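You operate a simulated robot arm through the tools that you are given. There is no shell and no other tool.

The job below is to be done with a simulated robot arm. You get a single attempt, and the scene is never put back.

JOB
Load the white towel roll and feed paper out to the red line.
Fine: it goes on the spindle of the towel dispenser; shut the dispenser cover before feeding. Where these are worked on the way, their far stop is far enough and under half their travel is too little: dispenser cover.

Only the result counts: the job must be done as asked and must still hold three seconds after the hand-in. Knocking over, shifting, dropping, spilling or breaking anything else fails it. A push-on lid holds only when it is set on centred and level and pressed home; a screw cap is set on level and turned clockwise until tight. Flat cloth is picked up by pressing the open fingertips on it (5 to 10 N) and closing them slowly along it; thin cloth reads only 2 to 8 mm in the jaws.

ROBOT AND FRAMES
A 6-joint arm with a three-finger gripper, fixed in place. Base frame: the origin is at the foot of the arm, x ahead of it, y to its left, z up. Units: m, degrees, N and s.
Its first joint turns from -166.0 to 166.0 degrees. Payload 4.89 kg.
The tool frame sits at the grasp point between the pads (the TCP): z along the fingers, y along the line on which they close. The tips reach 0.03 m beyond it. Largest opening 0.164 m; the body of the gripper starts 0.125 m behind the TCP.
Orientation is that of the tool frame in the base frame, as a unit quaternion [x, y, z, w]. With the fingers straight down and closing along the base's y, the tool's x points along the base's -x, its y along +y and its z along -z.

CONTROLS
- The arm moves only by the tool drive_tool. Its argument "deltas" is a list of rows, each a list of 7 numbers: the shift along the tool's x, y, z in m, then the turn, a rotation vector about the tool's x, y, z in rad, then the opening, from 0 (shut) to 1 (fully open). In form: [[dx, dy, dz, ax, ay, az, gripper], ...]. A call has 1 to 20 rows; each row shifts and turns the commanded pose from where the row before left it, along the tool's axes as they then stand. A row lasts 0.2 s, in which the tool goes at most 0.05 m and 8.6 degrees; a call with a longer step from one row to the next is refused whole, and so is a gripper value outside its range. A pose out of reach is approached as far as the arm can. The call stops where the force on the tool passes 40 N (or 10 N more than at its start, if that is more) or the arm is blocked; 0.2 s more then pass. The fingers move at their own pace (about 0.108 m/s each) and stop on an object; they squeeze with about 23 N. The grip force told is the motor's: it shows also when the fingers shut on nothing. Time passes only in rows, and 0.2 s behind the last, so rows that do not move let the fingers close. It gives the time, the measured TCP pose, the force on the tool (base axes), the opening and the grip force at its end, in the units of the frame above (readings bear some noise), with the torque about the TCP (base axes, N m) and any sound that the robot's microphone picked up.
- Cameras (640 x 400 px; columns grow to the right, rows downward): "scene" is fixed at [0.0482, -0.6521, 1.5614]; the picture's right is [0.63, -0.77, 0.00], its down [-0.31, -0.25, -0.92] and it looks along [0.71, 0.58, -0.40] (base axes); focal length 369 px, centre (320, 200). "wrist" rides on the gripper at [0.076, -0.002, -0.152] in the tool frame; the picture's right is [0.02, 1.00, 0.00], its down [-0.88, 0.02, -0.47] and it looks along [-0.47, 0.01, 0.88] (tool axes); focal length 247 px, centre (320, 200). There is no depth. A picture from a camera that has moved, and an enlarged one, comes with that camera's place and axes in the base frame and with its lens.
- capture(camera): a new picture of that camera. It takes no simulated time.
- move_column(by): slides the trunk up (or, below 0, down) by that many m; the arm rides with it, the base frame stays. It gives what a move gives, with no picture.
- zoom(camera, box): a new picture of the part [left, top, right, bottom] of that camera's present view, enlarged. It takes no simulated time.
- finish_job(): hands the job in; it is judged then, once.

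Places have to be worked out from the pictures, the camera data and where the tool is seen. Open the gripper and draw the arm clear of the work before you hand the job in, unless the task says otherwise.

The tools are called as a command line: name --pt "numbers of a row" for each row, then --argument value for the rest, lists and objects as JSON in quotes. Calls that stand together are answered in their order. drive_tool: Moves the arm, as the interface text tells. Its arguments: {"type":"object","properties":{"deltas":{"type":"array","items":{"type":"array","items":{"type":"number"}}}},"required":["deltas"]} The other tools are called the same way: move_column (by) slides the trunk up or down; capture (camera) takes a picture; zoom (camera, box) takes an enlarged picture of a part of a camera's view; finish_job () hands the job in.

At the start:

```text
t: 0.0
position: [0.5332, 0.0382, 1.3823]
orientation: [0.0, 1.0, 0.0, 0.0]
ft_force: [0.5, 0.3, -1.0]
torque: [0.0, 0.01, 0.0]
opening: 0.1638
grip_force: 0.1
trunk travel left (down, up): [-0.25, 0.14]
```

scene: 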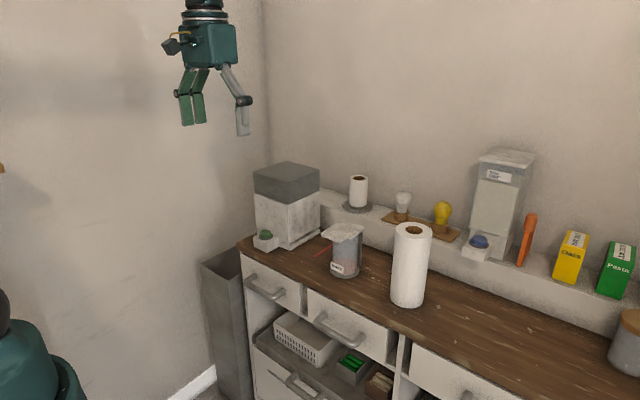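
wrist: 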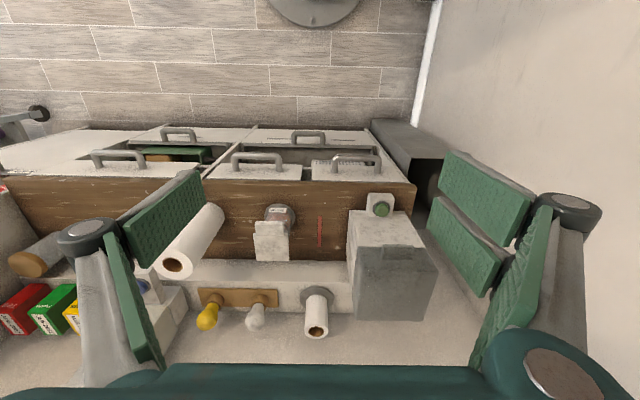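

The pictures show a counter with a boxy white dispenser (grey top, green button) next to a red line, a tall towel roll on the counter, and a smaller roll behind it. I'll zoom in to identify each part.

zoom --camera "scene" --box '[230, 140, 390, 300]'

zoom --camera "scene" --box '[360, 140, 560, 320]'

zoom --camera "wrist" --box '[140, 160, 460, 360]'

```text
2.50 times, centred on (310, 220) of scene
camera zoom: at [0.0482, -0.6521, 1.5614], right [0.63, -0.77, 0.0], down [-0.31, -0.25, -0.92], along [0.71, 0.58, -0.4], focal length 922 px, centre (345, 150)
```

zoom: 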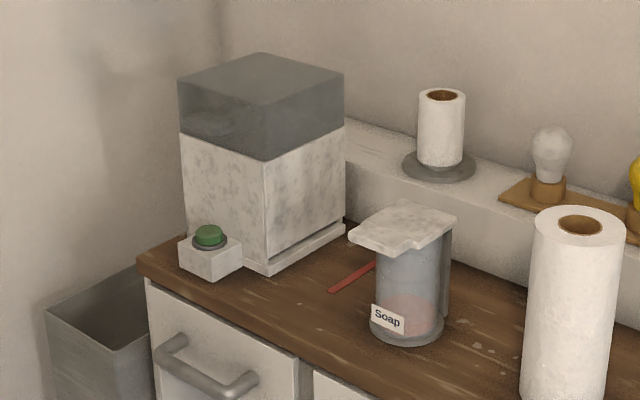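

```text
2.22 times, centred on (460, 230) of scene
camera zoom: at [0.0482, -0.6521, 1.5614], right [0.63, -0.77, 0.0], down [-0.31, -0.25, -0.92], along [0.71, 0.58, -0.4], focal length 819 px, centre (9, 133)
```

zoom: 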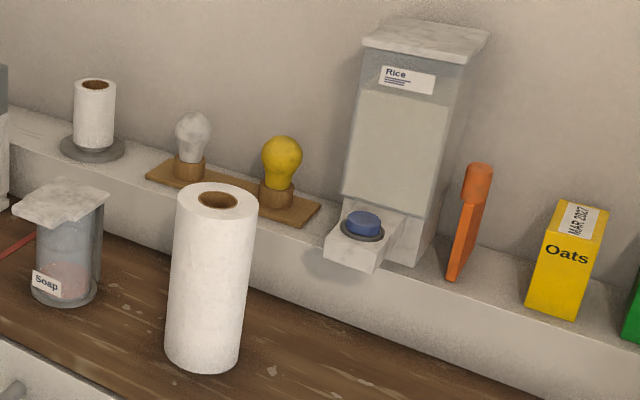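

```text
2.00 times, centred on (300, 260) of wrist
camera zoom: at [0.4581, 0.0358, 1.5352], right [-0.02, 1.0, 0.0], down [0.88, 0.02, 0.47], along [0.47, 0.01, -0.88], focal length 494 px, centre (360, 80)
```

zoom: 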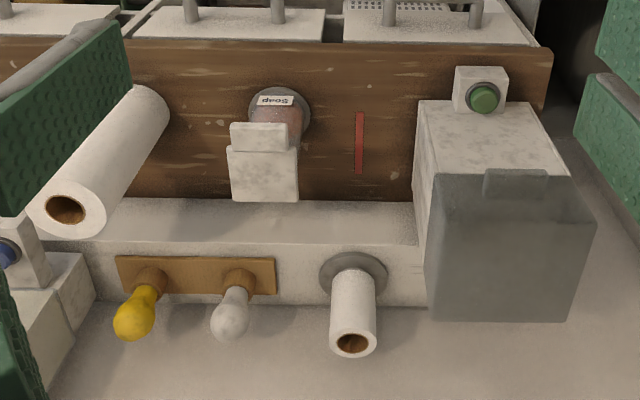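

The white box with the smoky-grey hinged cover (tab at its front at about (0.84, 0.23, 1.07)) and the green button looks like the towel dispenser. The tall roll stands at about (0.87, -0.30), with the counter at z≈0.87. I'll move the wrist camera nearer to the dispenser for a better look.

drive_tool --pt "-0.025 0.04 0 0 0 0 1" --pt "-0.025 0.04 0 0 0 0 1" --pt "-0.025 0.04 0 0 0 0 1" --pt "-0.025 0.04 0 0 0 0 1"

capture --camera "wrist"

capture --camera "scene"

```text
t: 1.0
position: [0.6362, 0.1987, 1.3826]
orientation: [0.0, 1.0, -0.001, 0.0]
ft_force: [-1.5, -1.8, 0.8]
torque: [0.12, -0.21, 0.01]
opening: 0.1641
grip_force: 0.1
trunk travel left (down, up): [-0.25, 0.14]
```

```text
taken
camera wrist: at [0.5595, 0.1969, 1.5361], right [-0.02, 1.0, 0.0], down [0.88, 0.02, 0.47], along [0.47, 0.01, -0.88], focal length 247 px, centre (320, 200)
```

wrist: 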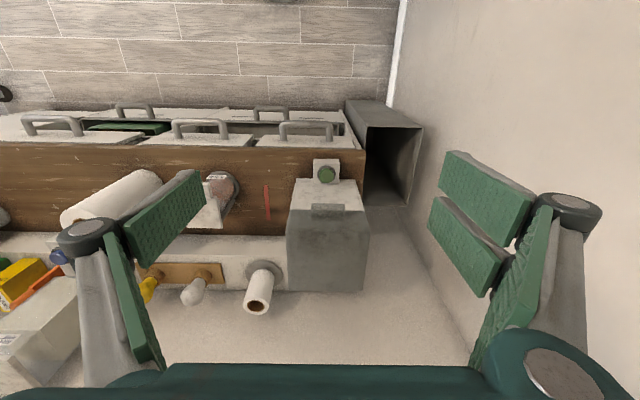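

```text
taken
```

scene: 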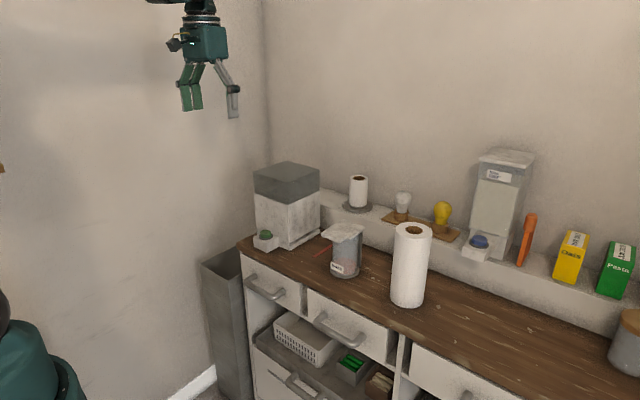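

zoom --camera "wrist" --box '[230, 140, 390, 320]'

zoom --camera "scene" --box '[235, 150, 345, 260]'

```text
2.22 times, centred on (310, 230) of wrist
camera zoom: at [0.5595, 0.1969, 1.5361], right [-0.02, 1.0, 0.0], down [0.88, 0.02, 0.47], along [0.47, 0.01, -0.88], focal length 549 px, centre (342, 133)
```

zoom: 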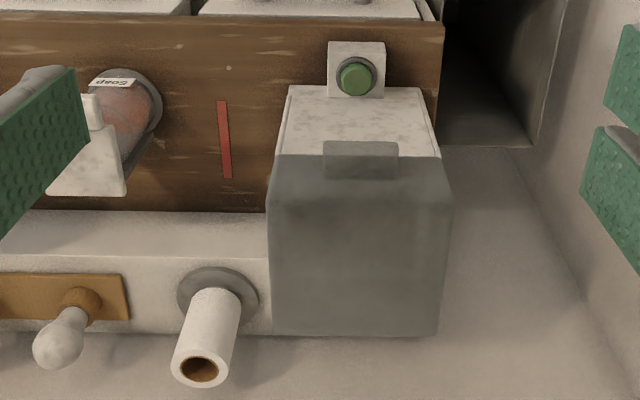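

```text
3.64 times, centred on (290, 205) of scene
camera zoom: at [0.0482, -0.6521, 1.5614], right [0.63, -0.77, 0.0], down [-0.31, -0.25, -0.92], along [0.71, 0.58, -0.4], focal length 1340 px, centre (429, 182)
```

zoom: 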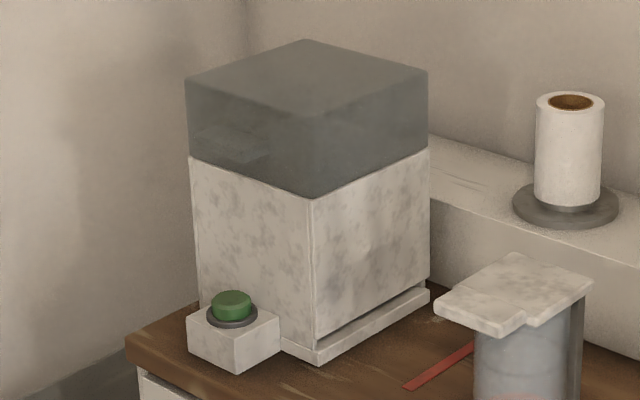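

The cover's tab sits at the lower front edge of the cover. I'll bring the tool down in front of it and pitch it to point forward, to inspect the tab and then lift the cover from under it.

drive_tool --pt "-0.01 0.0055 0.04 0 0 0 0" --pt "-0.01 0.0055 0.04 0 0 0 0" --pt "-0.01 0.0055 0.04 0 0 0 0" --pt "-0.01 0.0055 0.04 0 0 0 0" --pt "0 0 0 0 -0.14 0 0" --pt "0 0 0 0 -0.14 0 0" --pt "0 0 0 0 -0.14 0 0" --pt "0 0 0 0 -0.14 0 0" --pt "0 0 0 0 -0.14 0 0" --pt "0 0 0 0 -0.14 0 0"

capture --camera "wrist"

capture --camera "scene"

```text
t: 3.2
position: [0.6741, 0.2213, 1.2207]
orientation: [-0.001, 0.913, 0.001, 0.408]
ft_force: [2.1, -0.6, -0.3]
torque: [-0.01, 0.02, 0.02]
opening: 0.0001
grip_force: 22.9
trunk travel left (down, up): [-0.25, 0.14]
```

```text
taken
camera wrist: at [0.5106, 0.2187, 1.2667], right [-0.01, 1.0, -0.02], down [0.23, 0.02, 0.97], along [0.97, 0.01, -0.23], focal length 247 px, centre (320, 200)
```

wrist: 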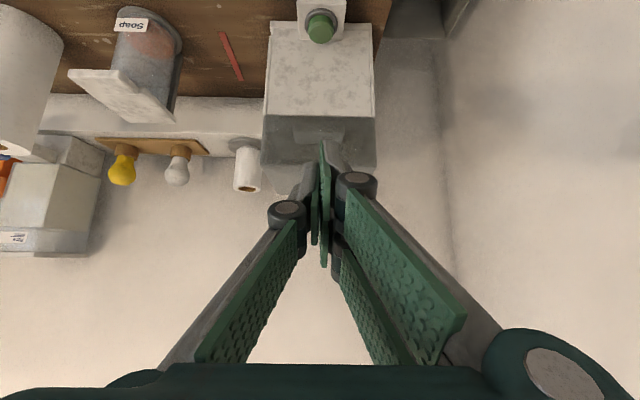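

```text
taken
```

scene: 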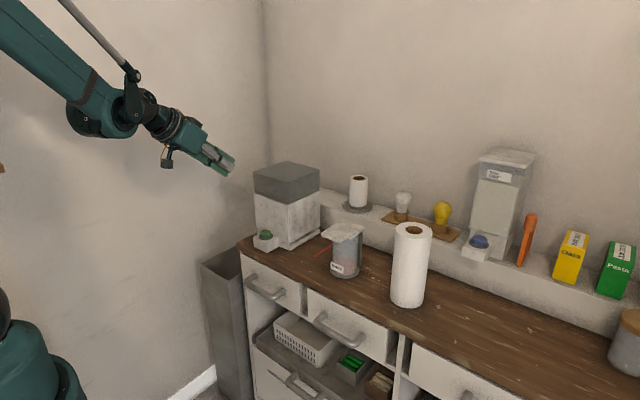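

The tool now points forward and down by about 42°. I'll zoom the wrist view on the cover and tab to get exact positions.

zoom --camera "wrist" --box '[230, 0, 410, 200]'

```text
2.00 times, centred on (320, 100) of wrist
camera zoom: at [0.5106, 0.2187, 1.2667], right [-0.01, 1.0, -0.02], down [0.23, 0.02, 0.97], along [0.97, 0.01, -0.23], focal length 494 px, centre (320, 400)
```

zoom: 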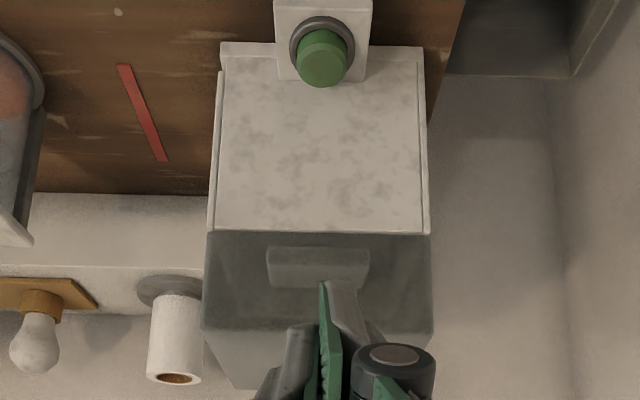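

The tab measures about x 0.827–0.85, y 0.18–0.256, z 1.081–1.102, and the cover's bottom edge is at z≈1.054. I'll level the tool so it points straight ahead, lower it below the tab height, and take another look.

drive_tool --pt "0 0 0 0 -0.14 0 0" --pt "0 0 0 0 -0.14 0 0" --pt "0 0 0 0 -0.14 0 0" --pt "0 0 0 0 -0.14 0 0" --pt "0 0 0 0 -0.14 0 0" --pt "0 0 0 0 -0.03 0 0" --pt "0.04 0 0 0 0 0 0" --pt "0.04 0 0 0 0 0 0" --pt "0.04 0 0 0 0 0 0" --pt "0.037 0 0 0 0 0 0" --pt "0 0 0 0 0 0 0"

capture --camera "wrist"

capture --camera "scene"

```text
t: 5.6
position: [0.7133, 0.2457, 1.2149]
orientation: [0.0, 0.709, 0.0, 0.706]
ft_force: [1.1, 0.8, -0.4]
torque: [0.02, -0.06, -0.1]
opening: 0.0002
grip_force: 23.1
out of reach, approached as far as the arm can: row 6, 7, 8, 9, 10
trunk travel left (down, up): [-0.25, 0.14]
```

```text
taken
camera wrist: at [0.5623, 0.2438, 1.1393], right [0.0, 1.0, -0.02], down [-0.47, 0.02, 0.88], along [0.88, 0.01, 0.47], focal length 247 px, centre (320, 200)
```

wrist: 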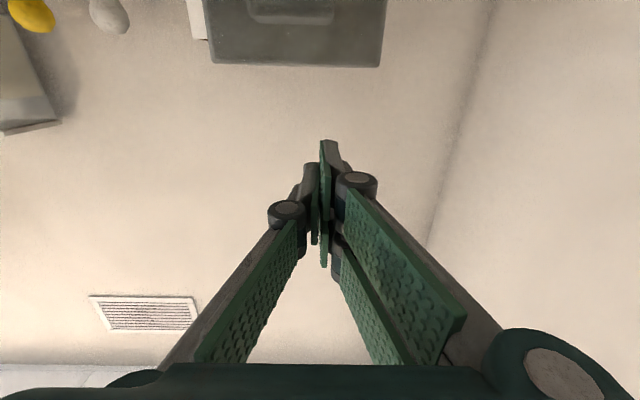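

```text
taken
```

scene: 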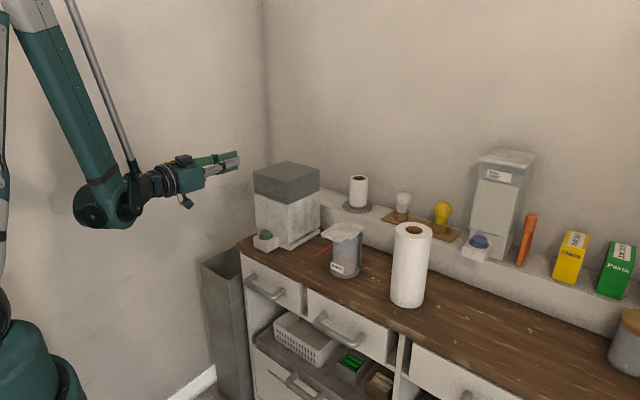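

The arm couldn't get low enough while pointing forward; the TCP is at (0.713, 0.246, 1.215). Lowering the trunk by 0.15 m brings the tool to the right height, and the path is clear.

move_column --by -0.15

capture --camera "wrist"

capture --camera "scene"

```text
t: 7.3
position: [0.7121, 0.2448, 1.0657]
orientation: [0.001, 0.708, -0.001, 0.706]
ft_force: [-0.2, -0.1, 0.5]
torque: [-0.01, -0.01, 0.0]
opening: 0.0
grip_force: 23.0
trunk travel left (down, up): [-0.1, 0.29]
```

```text
taken
camera wrist: at [0.5616, 0.2434, 0.9899], right [0.0, 1.0, -0.02], down [-0.47, 0.02, 0.88], along [0.88, 0.01, 0.47], focal length 247 px, centre (320, 200)
```

wrist: 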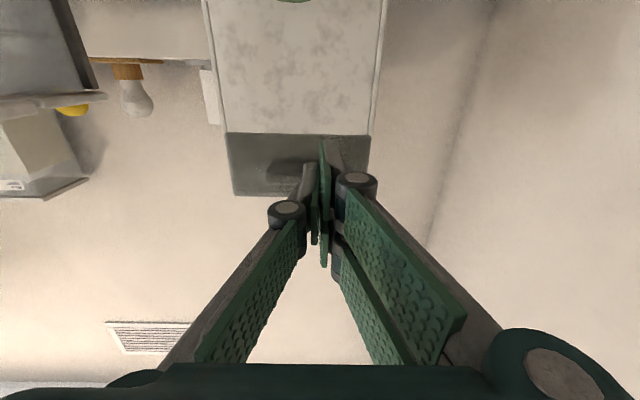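

```text
taken
```

scene: 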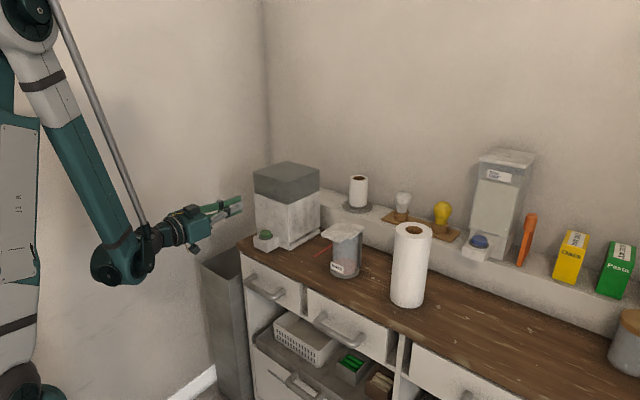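

Now the tool is level at z≈1.066 in front of the cover. A zoom will confirm the tab's height and the face position relative to the tips.

zoom --camera "wrist" --box '[200, 60, 400, 210]'

```text
2.67 times, centred on (300, 135) of wrist
camera zoom: at [0.5616, 0.2434, 0.9899], right [0.0, 1.0, -0.02], down [-0.47, 0.02, 0.88], along [0.88, 0.01, 0.47], focal length 659 px, centre (373, 373)
```

zoom: 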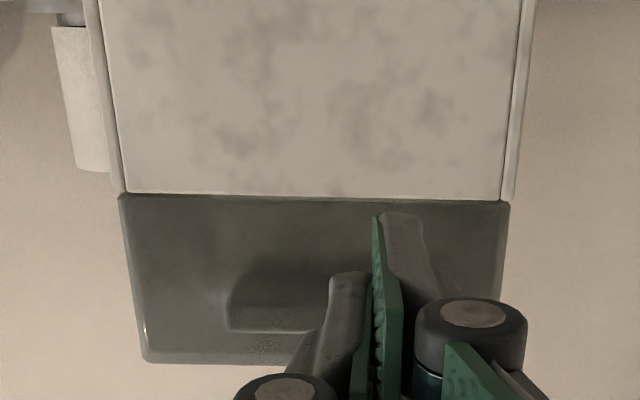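

Triangulating the two views puts the tab at x 0.813–0.847, z 1.09–1.105, centred at y≈0.22. I'll shift the tool to y=0.22 and ease forward with the tips below the tab.

drive_tool --pt "0 -0.012 0.0 0 0 0 0" --pt "0 -0.012 0.02 0 0 0 0" --pt "0 0 0.02 0 0 0 0" --pt "0 0 0 0 0 0 0"

```text
t: 8.3
position: [0.7518, 0.2219, 1.0643]
orientation: [-0.001, 0.708, 0.001, 0.706]
ft_force: [0.1, 0.5, 0.8]
torque: [0.0, -0.01, -0.04]
opening: 0.0003
grip_force: 23.5
trunk travel left (down, up): [-0.1, 0.29]
```

The tool tracks well at (0.752, 0.222, 1.064). I'll advance 0.055 m so the tips sit under the tab, then check the picture.

drive_tool --pt "0 0 0.02 0 0 0 0" --pt "0 0 0.02 0 0 0 0" --pt "0 0 0.015 0 0 0 0" --pt "0 0 0 0 0 0 0"

zoom --camera "wrist" --box '[200, 60, 400, 210]'

zoom --camera "scene" --box '[200, 130, 350, 270]'

```text
t: 8.9
position: [0.7783, 0.2208, 1.0652]
orientation: [0.0, 0.709, 0.0, 0.705]
ft_force: [-14.5, 0.3, 2.3]
torque: [0.06, -0.49, 0.05]
opening: 0.0001
grip_force: 22.8
trunk travel left (down, up): [-0.1, 0.29]
stopped in row 2: the force on the tool passed its limit at 83 N (the readings are from after the stop); the commanded pose is now the measured one
```

```text
2.67 times, centred on (300, 135) of wrist
camera zoom: at [0.6267, 0.2184, 0.9899], right [0.0, 1.0, -0.02], down [-0.47, 0.02, 0.88], along [0.88, 0.01, 0.47], focal length 659 px, centre (373, 373)
```

zoom: 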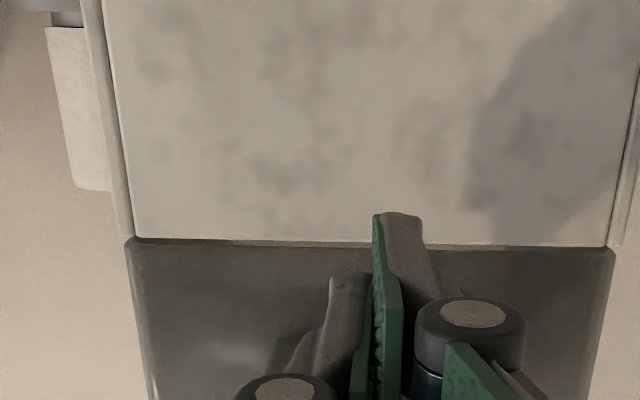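

```text
2.86 times, centred on (275, 200) of scene
camera zoom: at [0.0482, -0.6521, 1.5614], right [0.63, -0.77, 0.0], down [-0.31, -0.25, -0.92], along [0.71, 0.58, -0.4], focal length 1053 px, centre (449, 200)
```

zoom: 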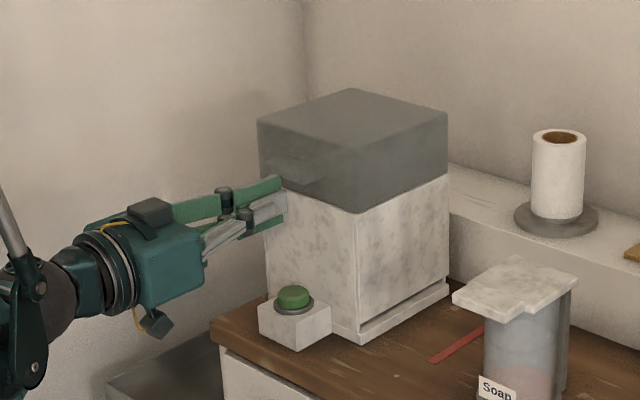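

Contact stopped the arm with the tips at x≈0.81; the torque suggests the contact is about 0.03 m above the TCP, probably the tab's front. I'll zoom in on the fingertips to see their true shape.

zoom --camera "scene" --box '[225, 165, 325, 235]'

capture --camera "wrist"

```text
5.71 times, centred on (275, 200) of scene
camera zoom: at [0.0482, -0.6521, 1.5614], right [0.63, -0.77, 0.0], down [-0.31, -0.25, -0.92], along [0.71, 0.58, -0.4], focal length 2106 px, centre (577, 200)
```

zoom: 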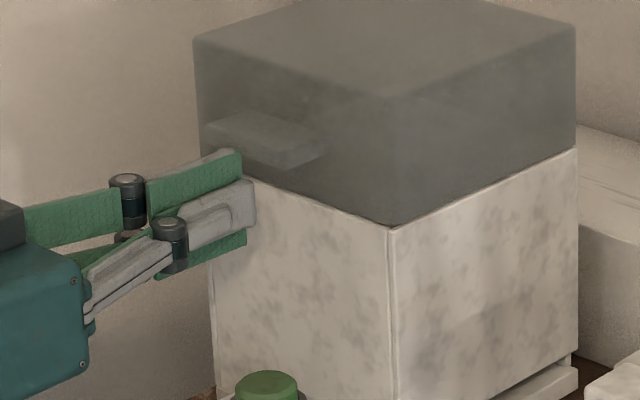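

```text
taken
camera wrist: at [0.6267, 0.2184, 0.9899], right [0.0, 1.0, -0.02], down [-0.47, 0.02, 0.88], along [0.88, 0.01, 0.47], focal length 247 px, centre (320, 200)
```

wrist: 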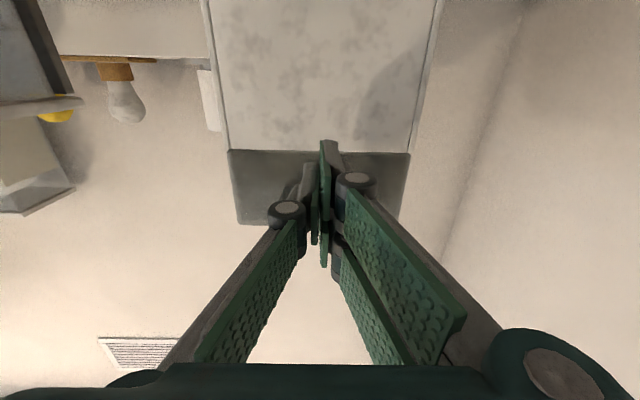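

The pads are about ±0.028 m tall in this orientation, so their upper edge met the tab's front. I'll back off, lower by 0.022 m, and slide in under the tab more gently.

drive_tool --pt "0 0 -0.02 0 0 0 0" --pt "0.011 0 0 0 0 0 0" --pt "0.011 0 0 0 0 0 0" --pt "0 0 0.015 0 0 0 0" --pt "0 0 0.012 0 0 0 0" --pt "0 0 0.01 0 0 0 0" --pt "0 0 0.007 0 0 0 0" --pt "0 0 0.004 0 0 0 0" --pt "0 0 0 0 0 0 0"

zoom --camera "scene" --box '[225, 165, 325, 235]'

```text
t: 10.9
position: [0.8091, 0.2224, 1.05]
orientation: [0.0, 0.709, 0.0, 0.706]
ft_force: [-0.6, -0.3, -0.2]
torque: [0.01, 0.0, 0.0]
opening: 0.0
grip_force: 23.1
out of reach, approached as far as the arm can: row 3
trunk travel left (down, up): [-0.1, 0.29]
```

```text
5.71 times, centred on (275, 200) of scene
camera zoom: at [0.0482, -0.6521, 1.5614], right [0.63, -0.77, 0.0], down [-0.31, -0.25, -0.92], along [0.71, 0.58, -0.4], focal length 2106 px, centre (577, 200)
```

zoom: 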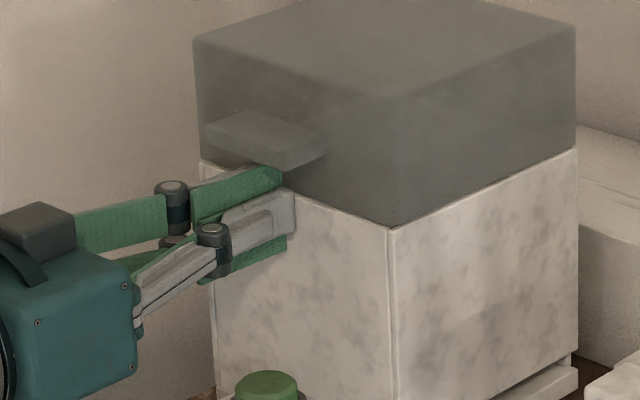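

The pads are now under the tab with no contact force. I'll lift slowly in small steps and watch the force and the cover.

drive_tool --pt "-0.01 0 0 0 0 0 0" --pt "-0.01 0 0 0 0 0 0" --pt "-0.01 0 0 0 0 0 0" --pt "-0.01 0 0 0 0 0 0" --pt "-0.01 0 0.001 0 0 0 0"

zoom --camera "scene" --box '[225, 145, 345, 235]'

capture --camera "wrist"

```text
t: 12.1
position: [0.8105, 0.2242, 1.1011]
orientation: [0.0, 0.708, 0.0, 0.706]
ft_force: [-1.2, 0.4, -1.8]
torque: [-0.01, 0.03, 0.0]
opening: 0.0
grip_force: 23.3
trunk travel left (down, up): [-0.1, 0.29]
```

```text
4.44 times, centred on (285, 190) of scene
camera zoom: at [0.0482, -0.6521, 1.5614], right [0.63, -0.77, 0.0], down [-0.31, -0.25, -0.92], along [0.71, 0.58, -0.4], focal length 1638 px, centre (476, 244)
```

zoom: 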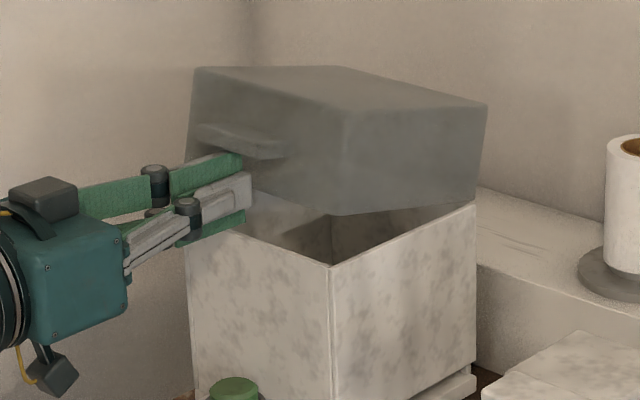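

```text
taken
camera wrist: at [0.6597, 0.2209, 1.0256], right [0.0, 1.0, -0.02], down [-0.47, 0.02, 0.88], along [0.88, 0.01, 0.47], focal length 247 px, centre (320, 200)
```

wrist: 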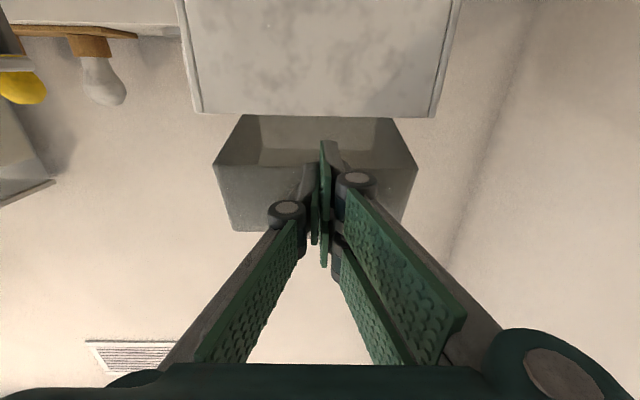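

The cover swings up smoothly about a hinge at its lower rear edge, near (1.02, 1.054), and is about 13° open. I'll follow the arc upward, pitching the tool down as the cover turns so the pads stay under the tab.

drive_tool --pt "-0.0193 0 0.0108 0 0.0873 0 0" --pt "-0.0202 0 0.0091 0 0.0873 0 0" --pt "-0.0164 0 0.0066 0 0.0698 0 0" --pt "-0.0168 0 0.0054 0 0.0698 0 0" --pt "-0.0172 0 0.0042 0 0.0698 0 0"

zoom --camera "scene" --box '[200, 110, 360, 250]'

```text
t: 13.3
position: [0.8598, 0.2238, 1.1829]
orientation: [0.0, 0.83, 0.0, 0.557]
ft_force: [0.3, 0.0, 1.3]
torque: [0.01, 0.0, -0.02]
opening: 0.0
grip_force: 44.6
trunk travel left (down, up): [-0.1, 0.29]
```

```text
2.86 times, centred on (280, 180) of scene
camera zoom: at [0.0482, -0.6521, 1.5614], right [0.63, -0.77, 0.0], down [-0.31, -0.25, -0.92], along [0.71, 0.58, -0.4], focal length 1053 px, centre (434, 257)
```

zoom: 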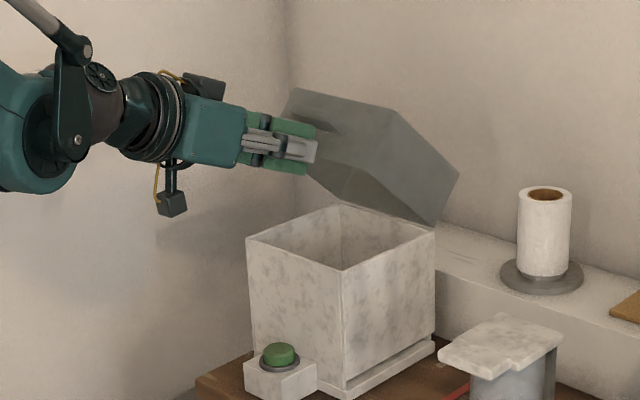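

The cover is at about 40° and the tool follows freely. I'll continue along the arc towards 70°.

drive_tool --pt "-0.0169 0 0.0072 0 0.0855 0 0" --pt "-0.0175 0 0.0058 0 0.0855 0 0" --pt "-0.0179 0 0.0042 0 0.0855 0 0" --pt "-0.0163 0 0.0075 0 0.0873 0 0" --pt "-0.0169 0 0.006 0 0.0873 0 0" --pt "-0.0174 0 0.0046 0 0.0873 0 0"

zoom --camera "scene" --box '[200, 110, 360, 250]'

```text
t: 14.7
position: [0.9444, 0.2197, 1.2506]
orientation: [-0.001, 0.945, 0.0, 0.327]
ft_force: [-1.3, 0.3, 0.6]
torque: [0.01, -0.06, 0.04]
opening: 0.0001
grip_force: 45.2
trunk travel left (down, up): [-0.1, 0.29]
```

```text
2.86 times, centred on (280, 180) of scene
camera zoom: at [0.0482, -0.6521, 1.5614], right [0.63, -0.77, 0.0], down [-0.31, -0.25, -0.92], along [0.71, 0.58, -0.4], focal length 1053 px, centre (434, 257)
```

zoom: 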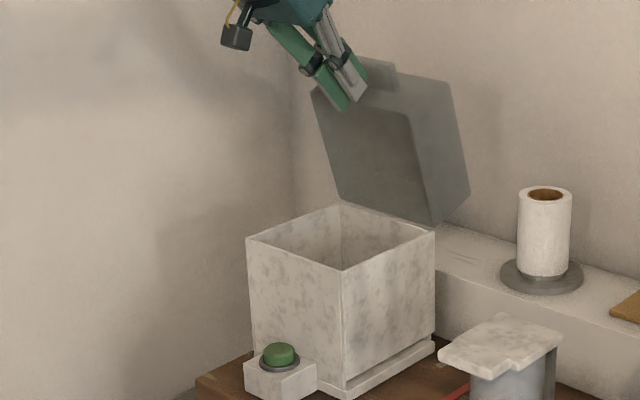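

The cover is at about 75°. I'll carry on past vertical toward its stop.

drive_tool --pt "-0.0162 0 0.0088 0 0.0873 0 0" --pt "-0.0169 0 0.0074 0 0.0873 0 0" --pt "-0.0175 0 0.0059 0 0.0873 0 0"

zoom --camera "scene" --box '[200, 110, 360, 250]'

capture --camera "wrist"

```text
t: 15.5
position: [1.0009, 0.2218, 1.2555]
orientation: [0.0, 0.98, -0.001, 0.2]
ft_force: [-1.9, 0.3, 0.7]
torque: [0.01, -0.19, -0.01]
opening: 0.0001
grip_force: 44.8
trunk travel left (down, up): [-0.1, 0.29]
```

```text
2.86 times, centred on (280, 180) of scene
camera zoom: at [0.0482, -0.6521, 1.5614], right [0.63, -0.77, 0.0], down [-0.31, -0.25, -0.92], along [0.71, 0.58, -0.4], focal length 1053 px, centre (434, 257)
```

zoom: 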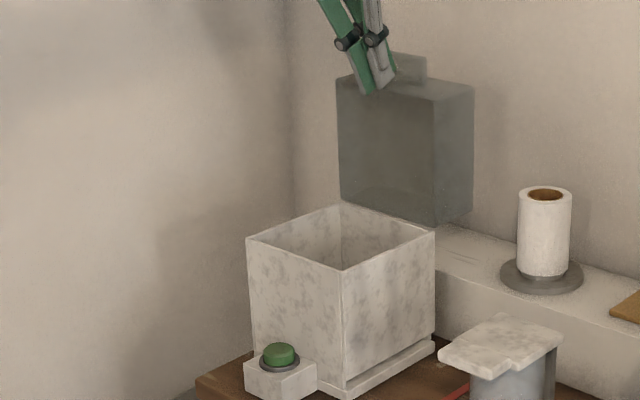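

```text
taken
camera wrist: at [0.8727, 0.2198, 1.3673], right [-0.02, 1.0, -0.01], down [0.62, 0.02, 0.78], along [0.78, 0.01, -0.62], focal length 247 px, centre (320, 200)
```

wrist: 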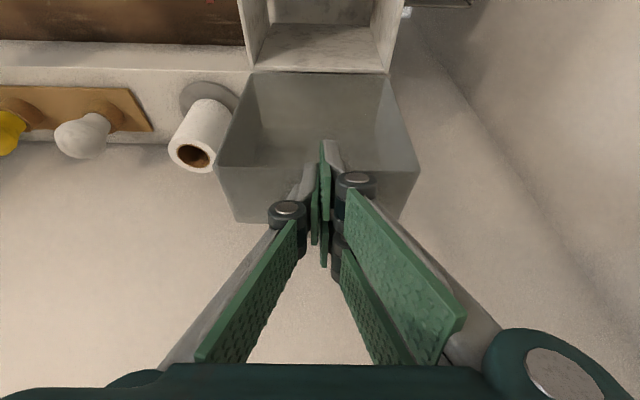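

The cover is about vertical now. I'll keep pushing it gently to find its far stop.

drive_tool --pt "-0.0121 0 0.0054 0 0.06 0 0" --pt "-0.0124 0 0.0048 0 0.06 0 0" --pt "-0.0124 0 0.0048 0 0.06 0 0"

zoom --camera "scene" --box '[200, 110, 360, 250]'

```text
t: 16.3
position: [1.0411, 0.2226, 1.255]
orientation: [-0.001, 0.994, -0.001, 0.11]
ft_force: [-6.4, 0.4, 5.5]
torque: [0.03, 0.0, 0.07]
opening: 0.0002
grip_force: 44.9
trunk travel left (down, up): [-0.1, 0.29]
```

```text
2.86 times, centred on (280, 180) of scene
camera zoom: at [0.0482, -0.6521, 1.5614], right [0.63, -0.77, 0.0], down [-0.31, -0.25, -0.92], along [0.71, 0.58, -0.4], focal length 1053 px, centre (434, 257)
```

zoom: 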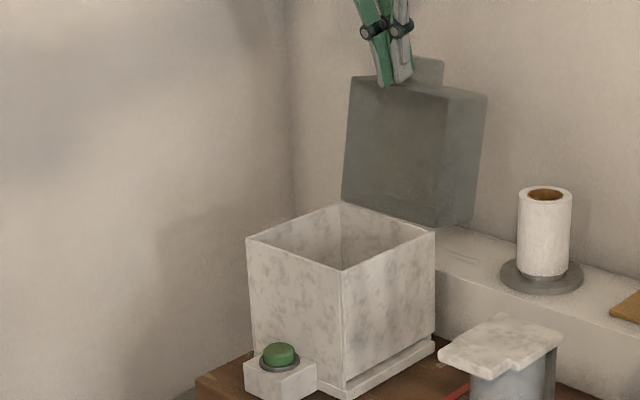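

The cover is past vertical, and there's a light 6 N reaction, so the stop may be near. I'll give one more small push, then withdraw upwards and see whether it stays open.

drive_tool --pt "-0.008 0 0.001 0 0.02 0 0" --pt "-0.006 0 0.001 0 0.02 0 0"

zoom --camera "scene" --box '[200, 110, 360, 250]'

```text
t: 16.6
position: [1.041, 0.2218, 1.2569]
orientation: [-0.001, 0.995, 0.001, 0.102]
ft_force: [-18.7, -2.6, 5.9]
torque: [-0.07, 0.18, -0.06]
opening: 0.0
grip_force: 45.1
trunk travel left (down, up): [-0.1, 0.29]
stopped in row 1: the force on the tool passed its limit at 52 N (the readings are from after the stop); the commanded pose is now the measured one
```

```text
2.86 times, centred on (280, 180) of scene
camera zoom: at [0.0482, -0.6521, 1.5614], right [0.63, -0.77, 0.0], down [-0.31, -0.25, -0.92], along [0.71, 0.58, -0.4], focal length 1053 px, centre (434, 257)
```

zoom: 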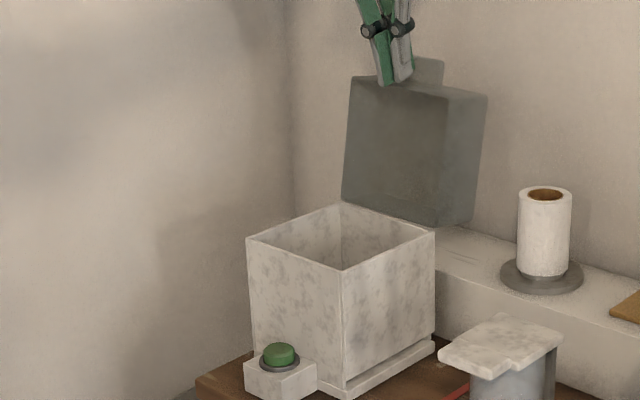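

The cover has reached its far stop at about 100°. I'll back off and raise the arm, then look down into the dispenser.

drive_tool --pt "0.01 0 0 0 0 0 0" --pt "0.02 0 -0.02 0 0 0 0" --pt "0.03 0 -0.03 0 0 0 0" --pt "0.04 0 -0.03 0 0 0 0" --pt "0.04 0 -0.03 0 0.1 0 0" --pt "0.04 0 -0.03 0 0.1 0 0.5" --pt "0.04 0 -0.02 0 0 0 1" --pt "0.04 0 0 0 0 0 1"

capture --camera "wrist"

zoom --camera "scene" --box '[200, 110, 360, 250]'

```text
t: 18.4
position: [0.7595, 0.2229, 1.3812]
orientation: [0.001, 1.0, 0.0, 0.002]
ft_force: [3.2, 0.4, -1.0]
torque: [-0.01, 0.44, -0.01]
opening: 0.1615
grip_force: 0.0
trunk travel left (down, up): [-0.1, 0.29]
```

```text
taken
camera wrist: at [0.6847, 0.2207, 1.5343], right [-0.02, 1.0, 0.0], down [0.88, 0.02, 0.48], along [0.48, 0.01, -0.88], focal length 247 px, centre (320, 200)
```

wrist: 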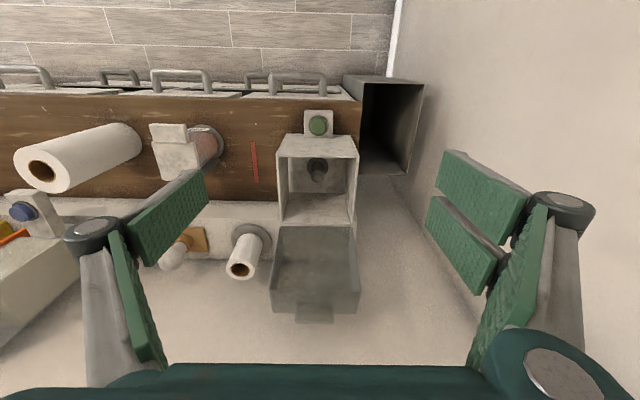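

```text
2.86 times, centred on (280, 180) of scene
camera zoom: at [0.0482, -0.6521, 1.5614], right [0.63, -0.77, 0.0], down [-0.31, -0.25, -0.92], along [0.71, 0.58, -0.4], focal length 1053 px, centre (434, 257)
```

zoom: 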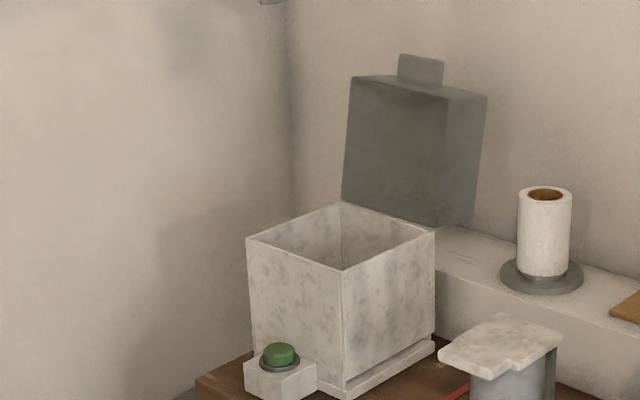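

The cover stays open, and there is a vertical spindle inside. I'll zoom in to locate it.

zoom --camera "wrist" --box '[260, 100, 380, 240]'

zoom --camera "wrist" --box '[0, 80, 280, 300]'

```text
2.86 times, centred on (320, 170) of wrist
camera zoom: at [0.6847, 0.2207, 1.5343], right [-0.02, 1.0, 0.0], down [0.88, 0.02, 0.48], along [0.48, 0.01, -0.88], focal length 706 px, centre (320, 286)
```

zoom: 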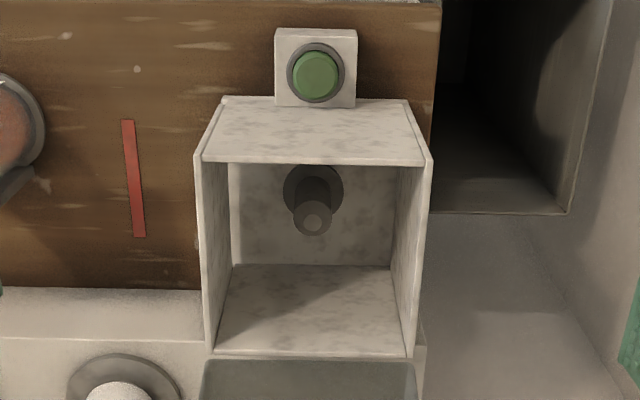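

```text
1.82 times, centred on (140, 190) of wrist
camera zoom: at [0.6847, 0.2207, 1.5343], right [-0.02, 1.0, 0.0], down [0.88, 0.02, 0.48], along [0.48, 0.01, -0.88], focal length 449 px, centre (647, 218)
```

zoom: 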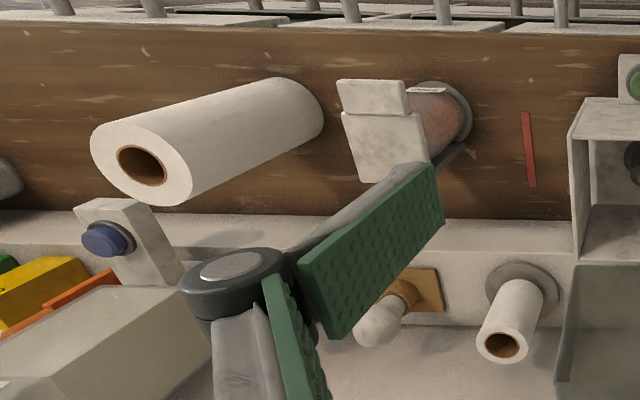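

The spindle stands vertically at about (0.932, 0.220), with its top near z≈0.96. There are two white rolls, so I'll inspect both closely before choosing.

zoom --camera "scene" --box '[335, 165, 385, 220]'

zoom --camera "scene" --box '[370, 210, 450, 320]'

zoom --camera "scene" --box '[430, 140, 640, 390]'

zoom --camera "scene" --box '[200, 210, 420, 400]'

```text
7.27 times, centred on (360, 192) of scene
camera zoom: at [0.0482, -0.6521, 1.5614], right [0.63, -0.77, 0.0], down [-0.31, -0.25, -0.92], along [0.71, 0.58, -0.4], focal length 2681 px, centre (29, 254)
```

zoom: 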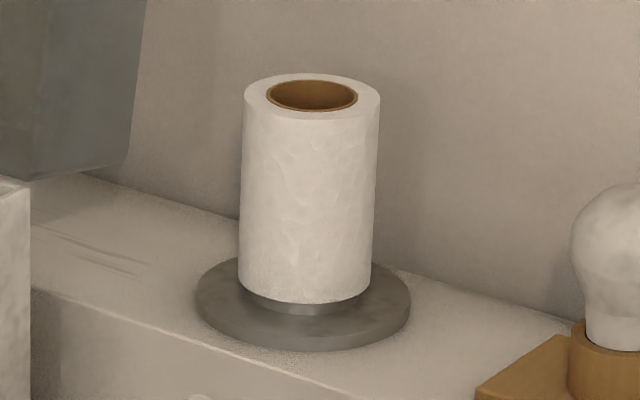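

```text
3.64 times, centred on (410, 265) of scene
camera zoom: at [0.0482, -0.6521, 1.5614], right [0.63, -0.77, 0.0], down [-0.31, -0.25, -0.92], along [0.71, 0.58, -0.4], focal length 1340 px, centre (-7, -36)
```

zoom: 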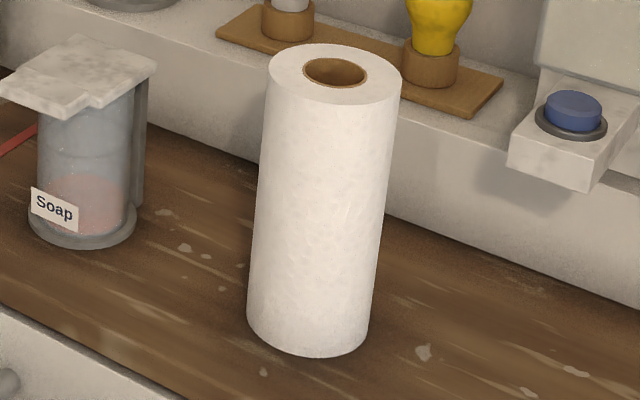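

```text
1.60 times, centred on (535, 265) of scene
camera zoom: at [0.0482, -0.6521, 1.5614], right [0.63, -0.77, 0.0], down [-0.31, -0.25, -0.92], along [0.71, 0.58, -0.4], focal length 590 px, centre (-24, 96)
```

zoom: 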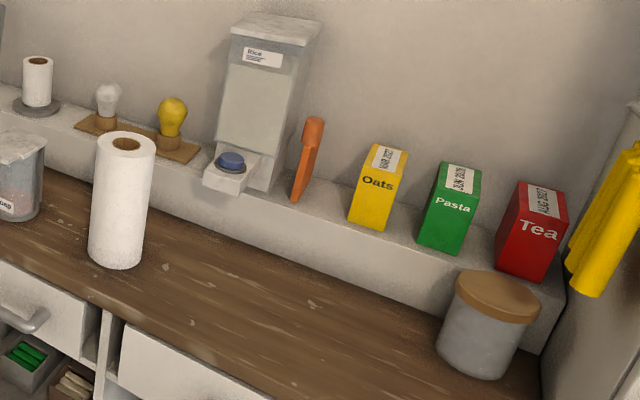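

```text
2.11 times, centred on (310, 305) of scene
camera zoom: at [0.0482, -0.6521, 1.5614], right [0.63, -0.77, 0.0], down [-0.31, -0.25, -0.92], along [0.71, 0.58, -0.4], focal length 776 px, centre (341, -21)
```

zoom: 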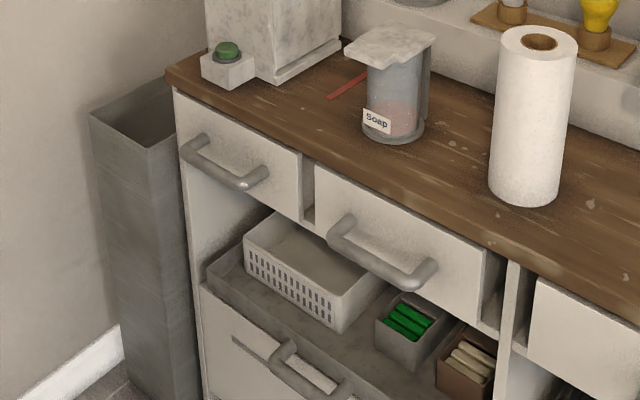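

The tall roll (about 0.095 m across and 0.235 m high) fits the dispenser's height. The small roll on its own stand looks like a toilet roll, so I'll load the tall one. I'll move above it with the fingers open.

drive_tool --pt "-0.0092 -0.0435 0 0 0 0 1" --pt "-0.0092 -0.0435 0 0 0 0 1" --pt "-0.0092 -0.0435 0 0 0 0 1" --pt "-0.0092 -0.0435 0 0 0 0 1" --pt "-0.0092 -0.0435 0 0 0 0 1" --pt "-0.0092 -0.0435 0 0 0 0 1" --pt "-0.0092 -0.0435 0 0 0 0 1" --pt "-0.0092 -0.0435 0 0 0 0 1" --pt "-0.0092 -0.0435 0 0 0 0 1" --pt "-0.0092 -0.0435 0 0 0 0 1" --pt "-0.0092 -0.0435 0 0 0 0 1" --pt "-0.0092 -0.0435 0 0 0 0 1" --pt "0 0 0.04 0 0 0 1" --pt "0 0 0.04 0 0 0 1" --pt "0 0 0.04 0 0 0 1" --pt "0 0 0 0 0 0 1"

capture --camera "wrist"

capture --camera "scene"

```text
t: 21.9
position: [0.8699, -0.2997, 1.2624]
orientation: [0.0, 1.0, -0.001, 0.003]
ft_force: [0.6, -0.2, -0.5]
torque: [-0.04, 0.07, 0.03]
opening: 0.164
grip_force: 0.2
trunk travel left (down, up): [-0.1, 0.29]
```

```text
taken
camera wrist: at [0.7941, -0.3021, 1.4151], right [-0.02, 1.0, 0.0], down [0.88, 0.02, 0.48], along [0.48, 0.01, -0.88], focal length 247 px, centre (320, 200)
```

wrist: 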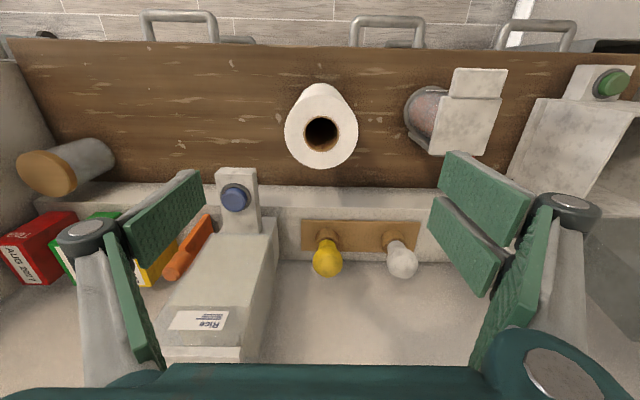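

```text
taken
```

scene: 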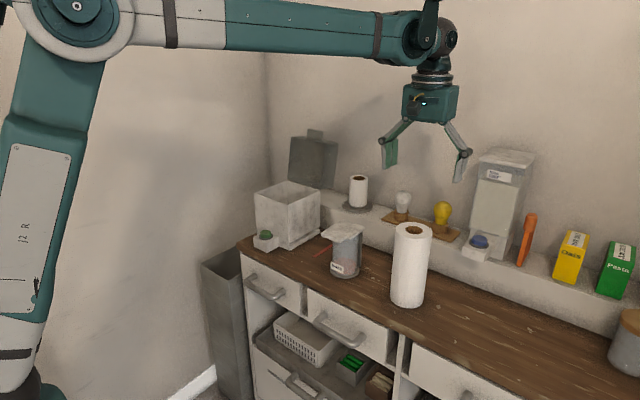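

The roll's axis is at (0.870, -0.2995), right under the tool. I'll go straight down so the pads straddle the roll's top 6 cm.

drive_tool --pt "0 0 0.04 0 0 0 1" --pt "0 0 0.04 0 0 0 1" --pt "0 0 0.04 0 0 0 1" --pt "0 0 0.04 0 0 0 1" --pt "0 0 0.036 0 0 0 1" --pt "0 0 0 0 0 0 1"

capture --camera "wrist"

zoom --camera "scene" --box '[350, 120, 490, 320]'

```text
t: 23.2
position: [0.8726, -0.2993, 1.0645]
orientation: [0.0, 1.0, 0.0, 0.003]
ft_force: [-0.1, 0.4, -0.6]
torque: [0.01, 0.01, 0.01]
opening: 0.1641
grip_force: 0.1
trunk travel left (down, up): [-0.1, 0.29]
```

```text
taken
camera wrist: at [0.7971, -0.301, 1.2178], right [-0.02, 1.0, 0.0], down [0.88, 0.02, 0.48], along [0.48, 0.01, -0.88], focal length 247 px, centre (320, 200)
```

wrist: 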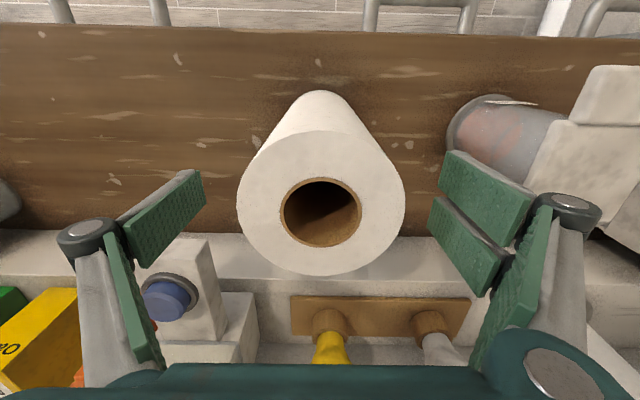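

```text
2.00 times, centred on (420, 220) of scene
camera zoom: at [0.0482, -0.6521, 1.5614], right [0.63, -0.77, 0.0], down [-0.31, -0.25, -0.92], along [0.71, 0.58, -0.4], focal length 737 px, centre (120, 160)
```

zoom: 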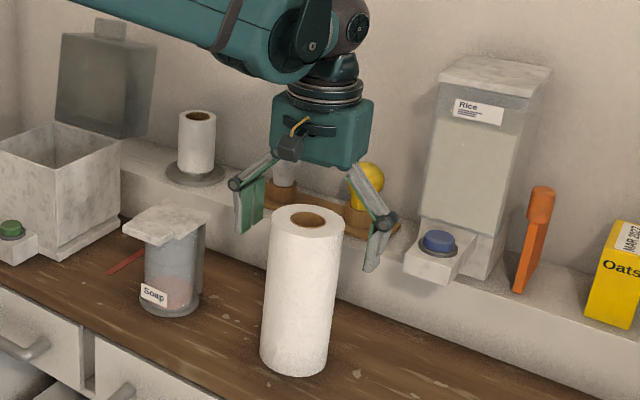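

The roll is centred between the pads, with its top about 3.5 cm above the TCP. I'll close the gripper on it.

drive_tool --pt "0 0 0 0 0 0 0.7" --pt "0 0 0 0 0 0 0.55" --pt "0 0 0 0 0 0 0.4" --pt "0 0 0 0 0 0 0.4" --pt "0 0 0 0 0 0 0.4"

```text
t: 24.4
position: [0.8736, -0.2987, 1.0653]
orientation: [0.0, 1.0, 0.0, 0.003]
ft_force: [1.1, -3.0, 3.8]
torque: [-0.24, -0.05, 0.01]
opening: 0.098
grip_force: 23.4
trunk travel left (down, up): [-0.1, 0.29]
```

The roll is gripped at an opening of 0.098 m. I'll lift it straight up 0.24 m, slowly at first.

drive_tool --pt "0 0 -0.005 0 0 0 0.4" --pt "0 0 -0.015 0 0 0 0.4" --pt "0 0 -0.025 0 0 0 0.4" --pt "0 0 -0.03 0 0 0 0.4" --pt "0 0 -0.03 0 0 0 0.4" --pt "0 0 -0.03 0 0 0 0.4" --pt "0 0 -0.03 0 0 0 0.4" --pt "0 0 -0.03 0 0 0 0.4" --pt "0 0 -0.03 0 0 0 0.4" --pt "0 0 -0.02 0 0 0 0.4" --pt "0 0 0 0 0 0 0.4"

capture --camera "scene"

capture --camera "wrist"

```text
t: 26.9
position: [0.8716, -0.2982, 1.3104]
orientation: [0.0, 1.0, 0.0, 0.003]
ft_force: [-0.1, -0.9, -1.9]
torque: [-0.02, -0.05, 0.01]
opening: 0.0978
grip_force: 23.0
trunk travel left (down, up): [-0.1, 0.29]
```

```text
taken
```

scene: 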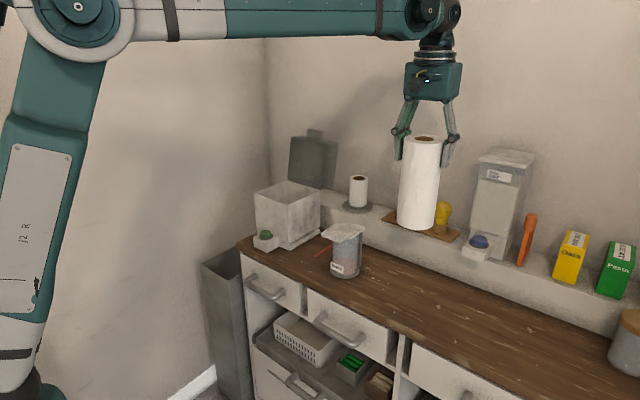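

```text
taken
camera wrist: at [0.7962, -0.3012, 1.4624], right [-0.02, 1.0, 0.0], down [0.88, 0.02, 0.48], along [0.48, 0.01, -0.88], focal length 247 px, centre (320, 200)
```

wrist: 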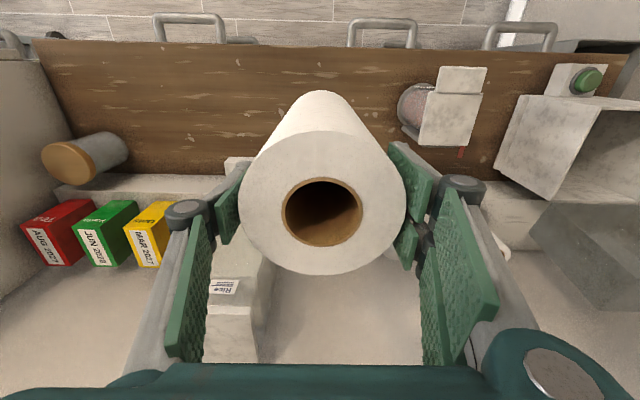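

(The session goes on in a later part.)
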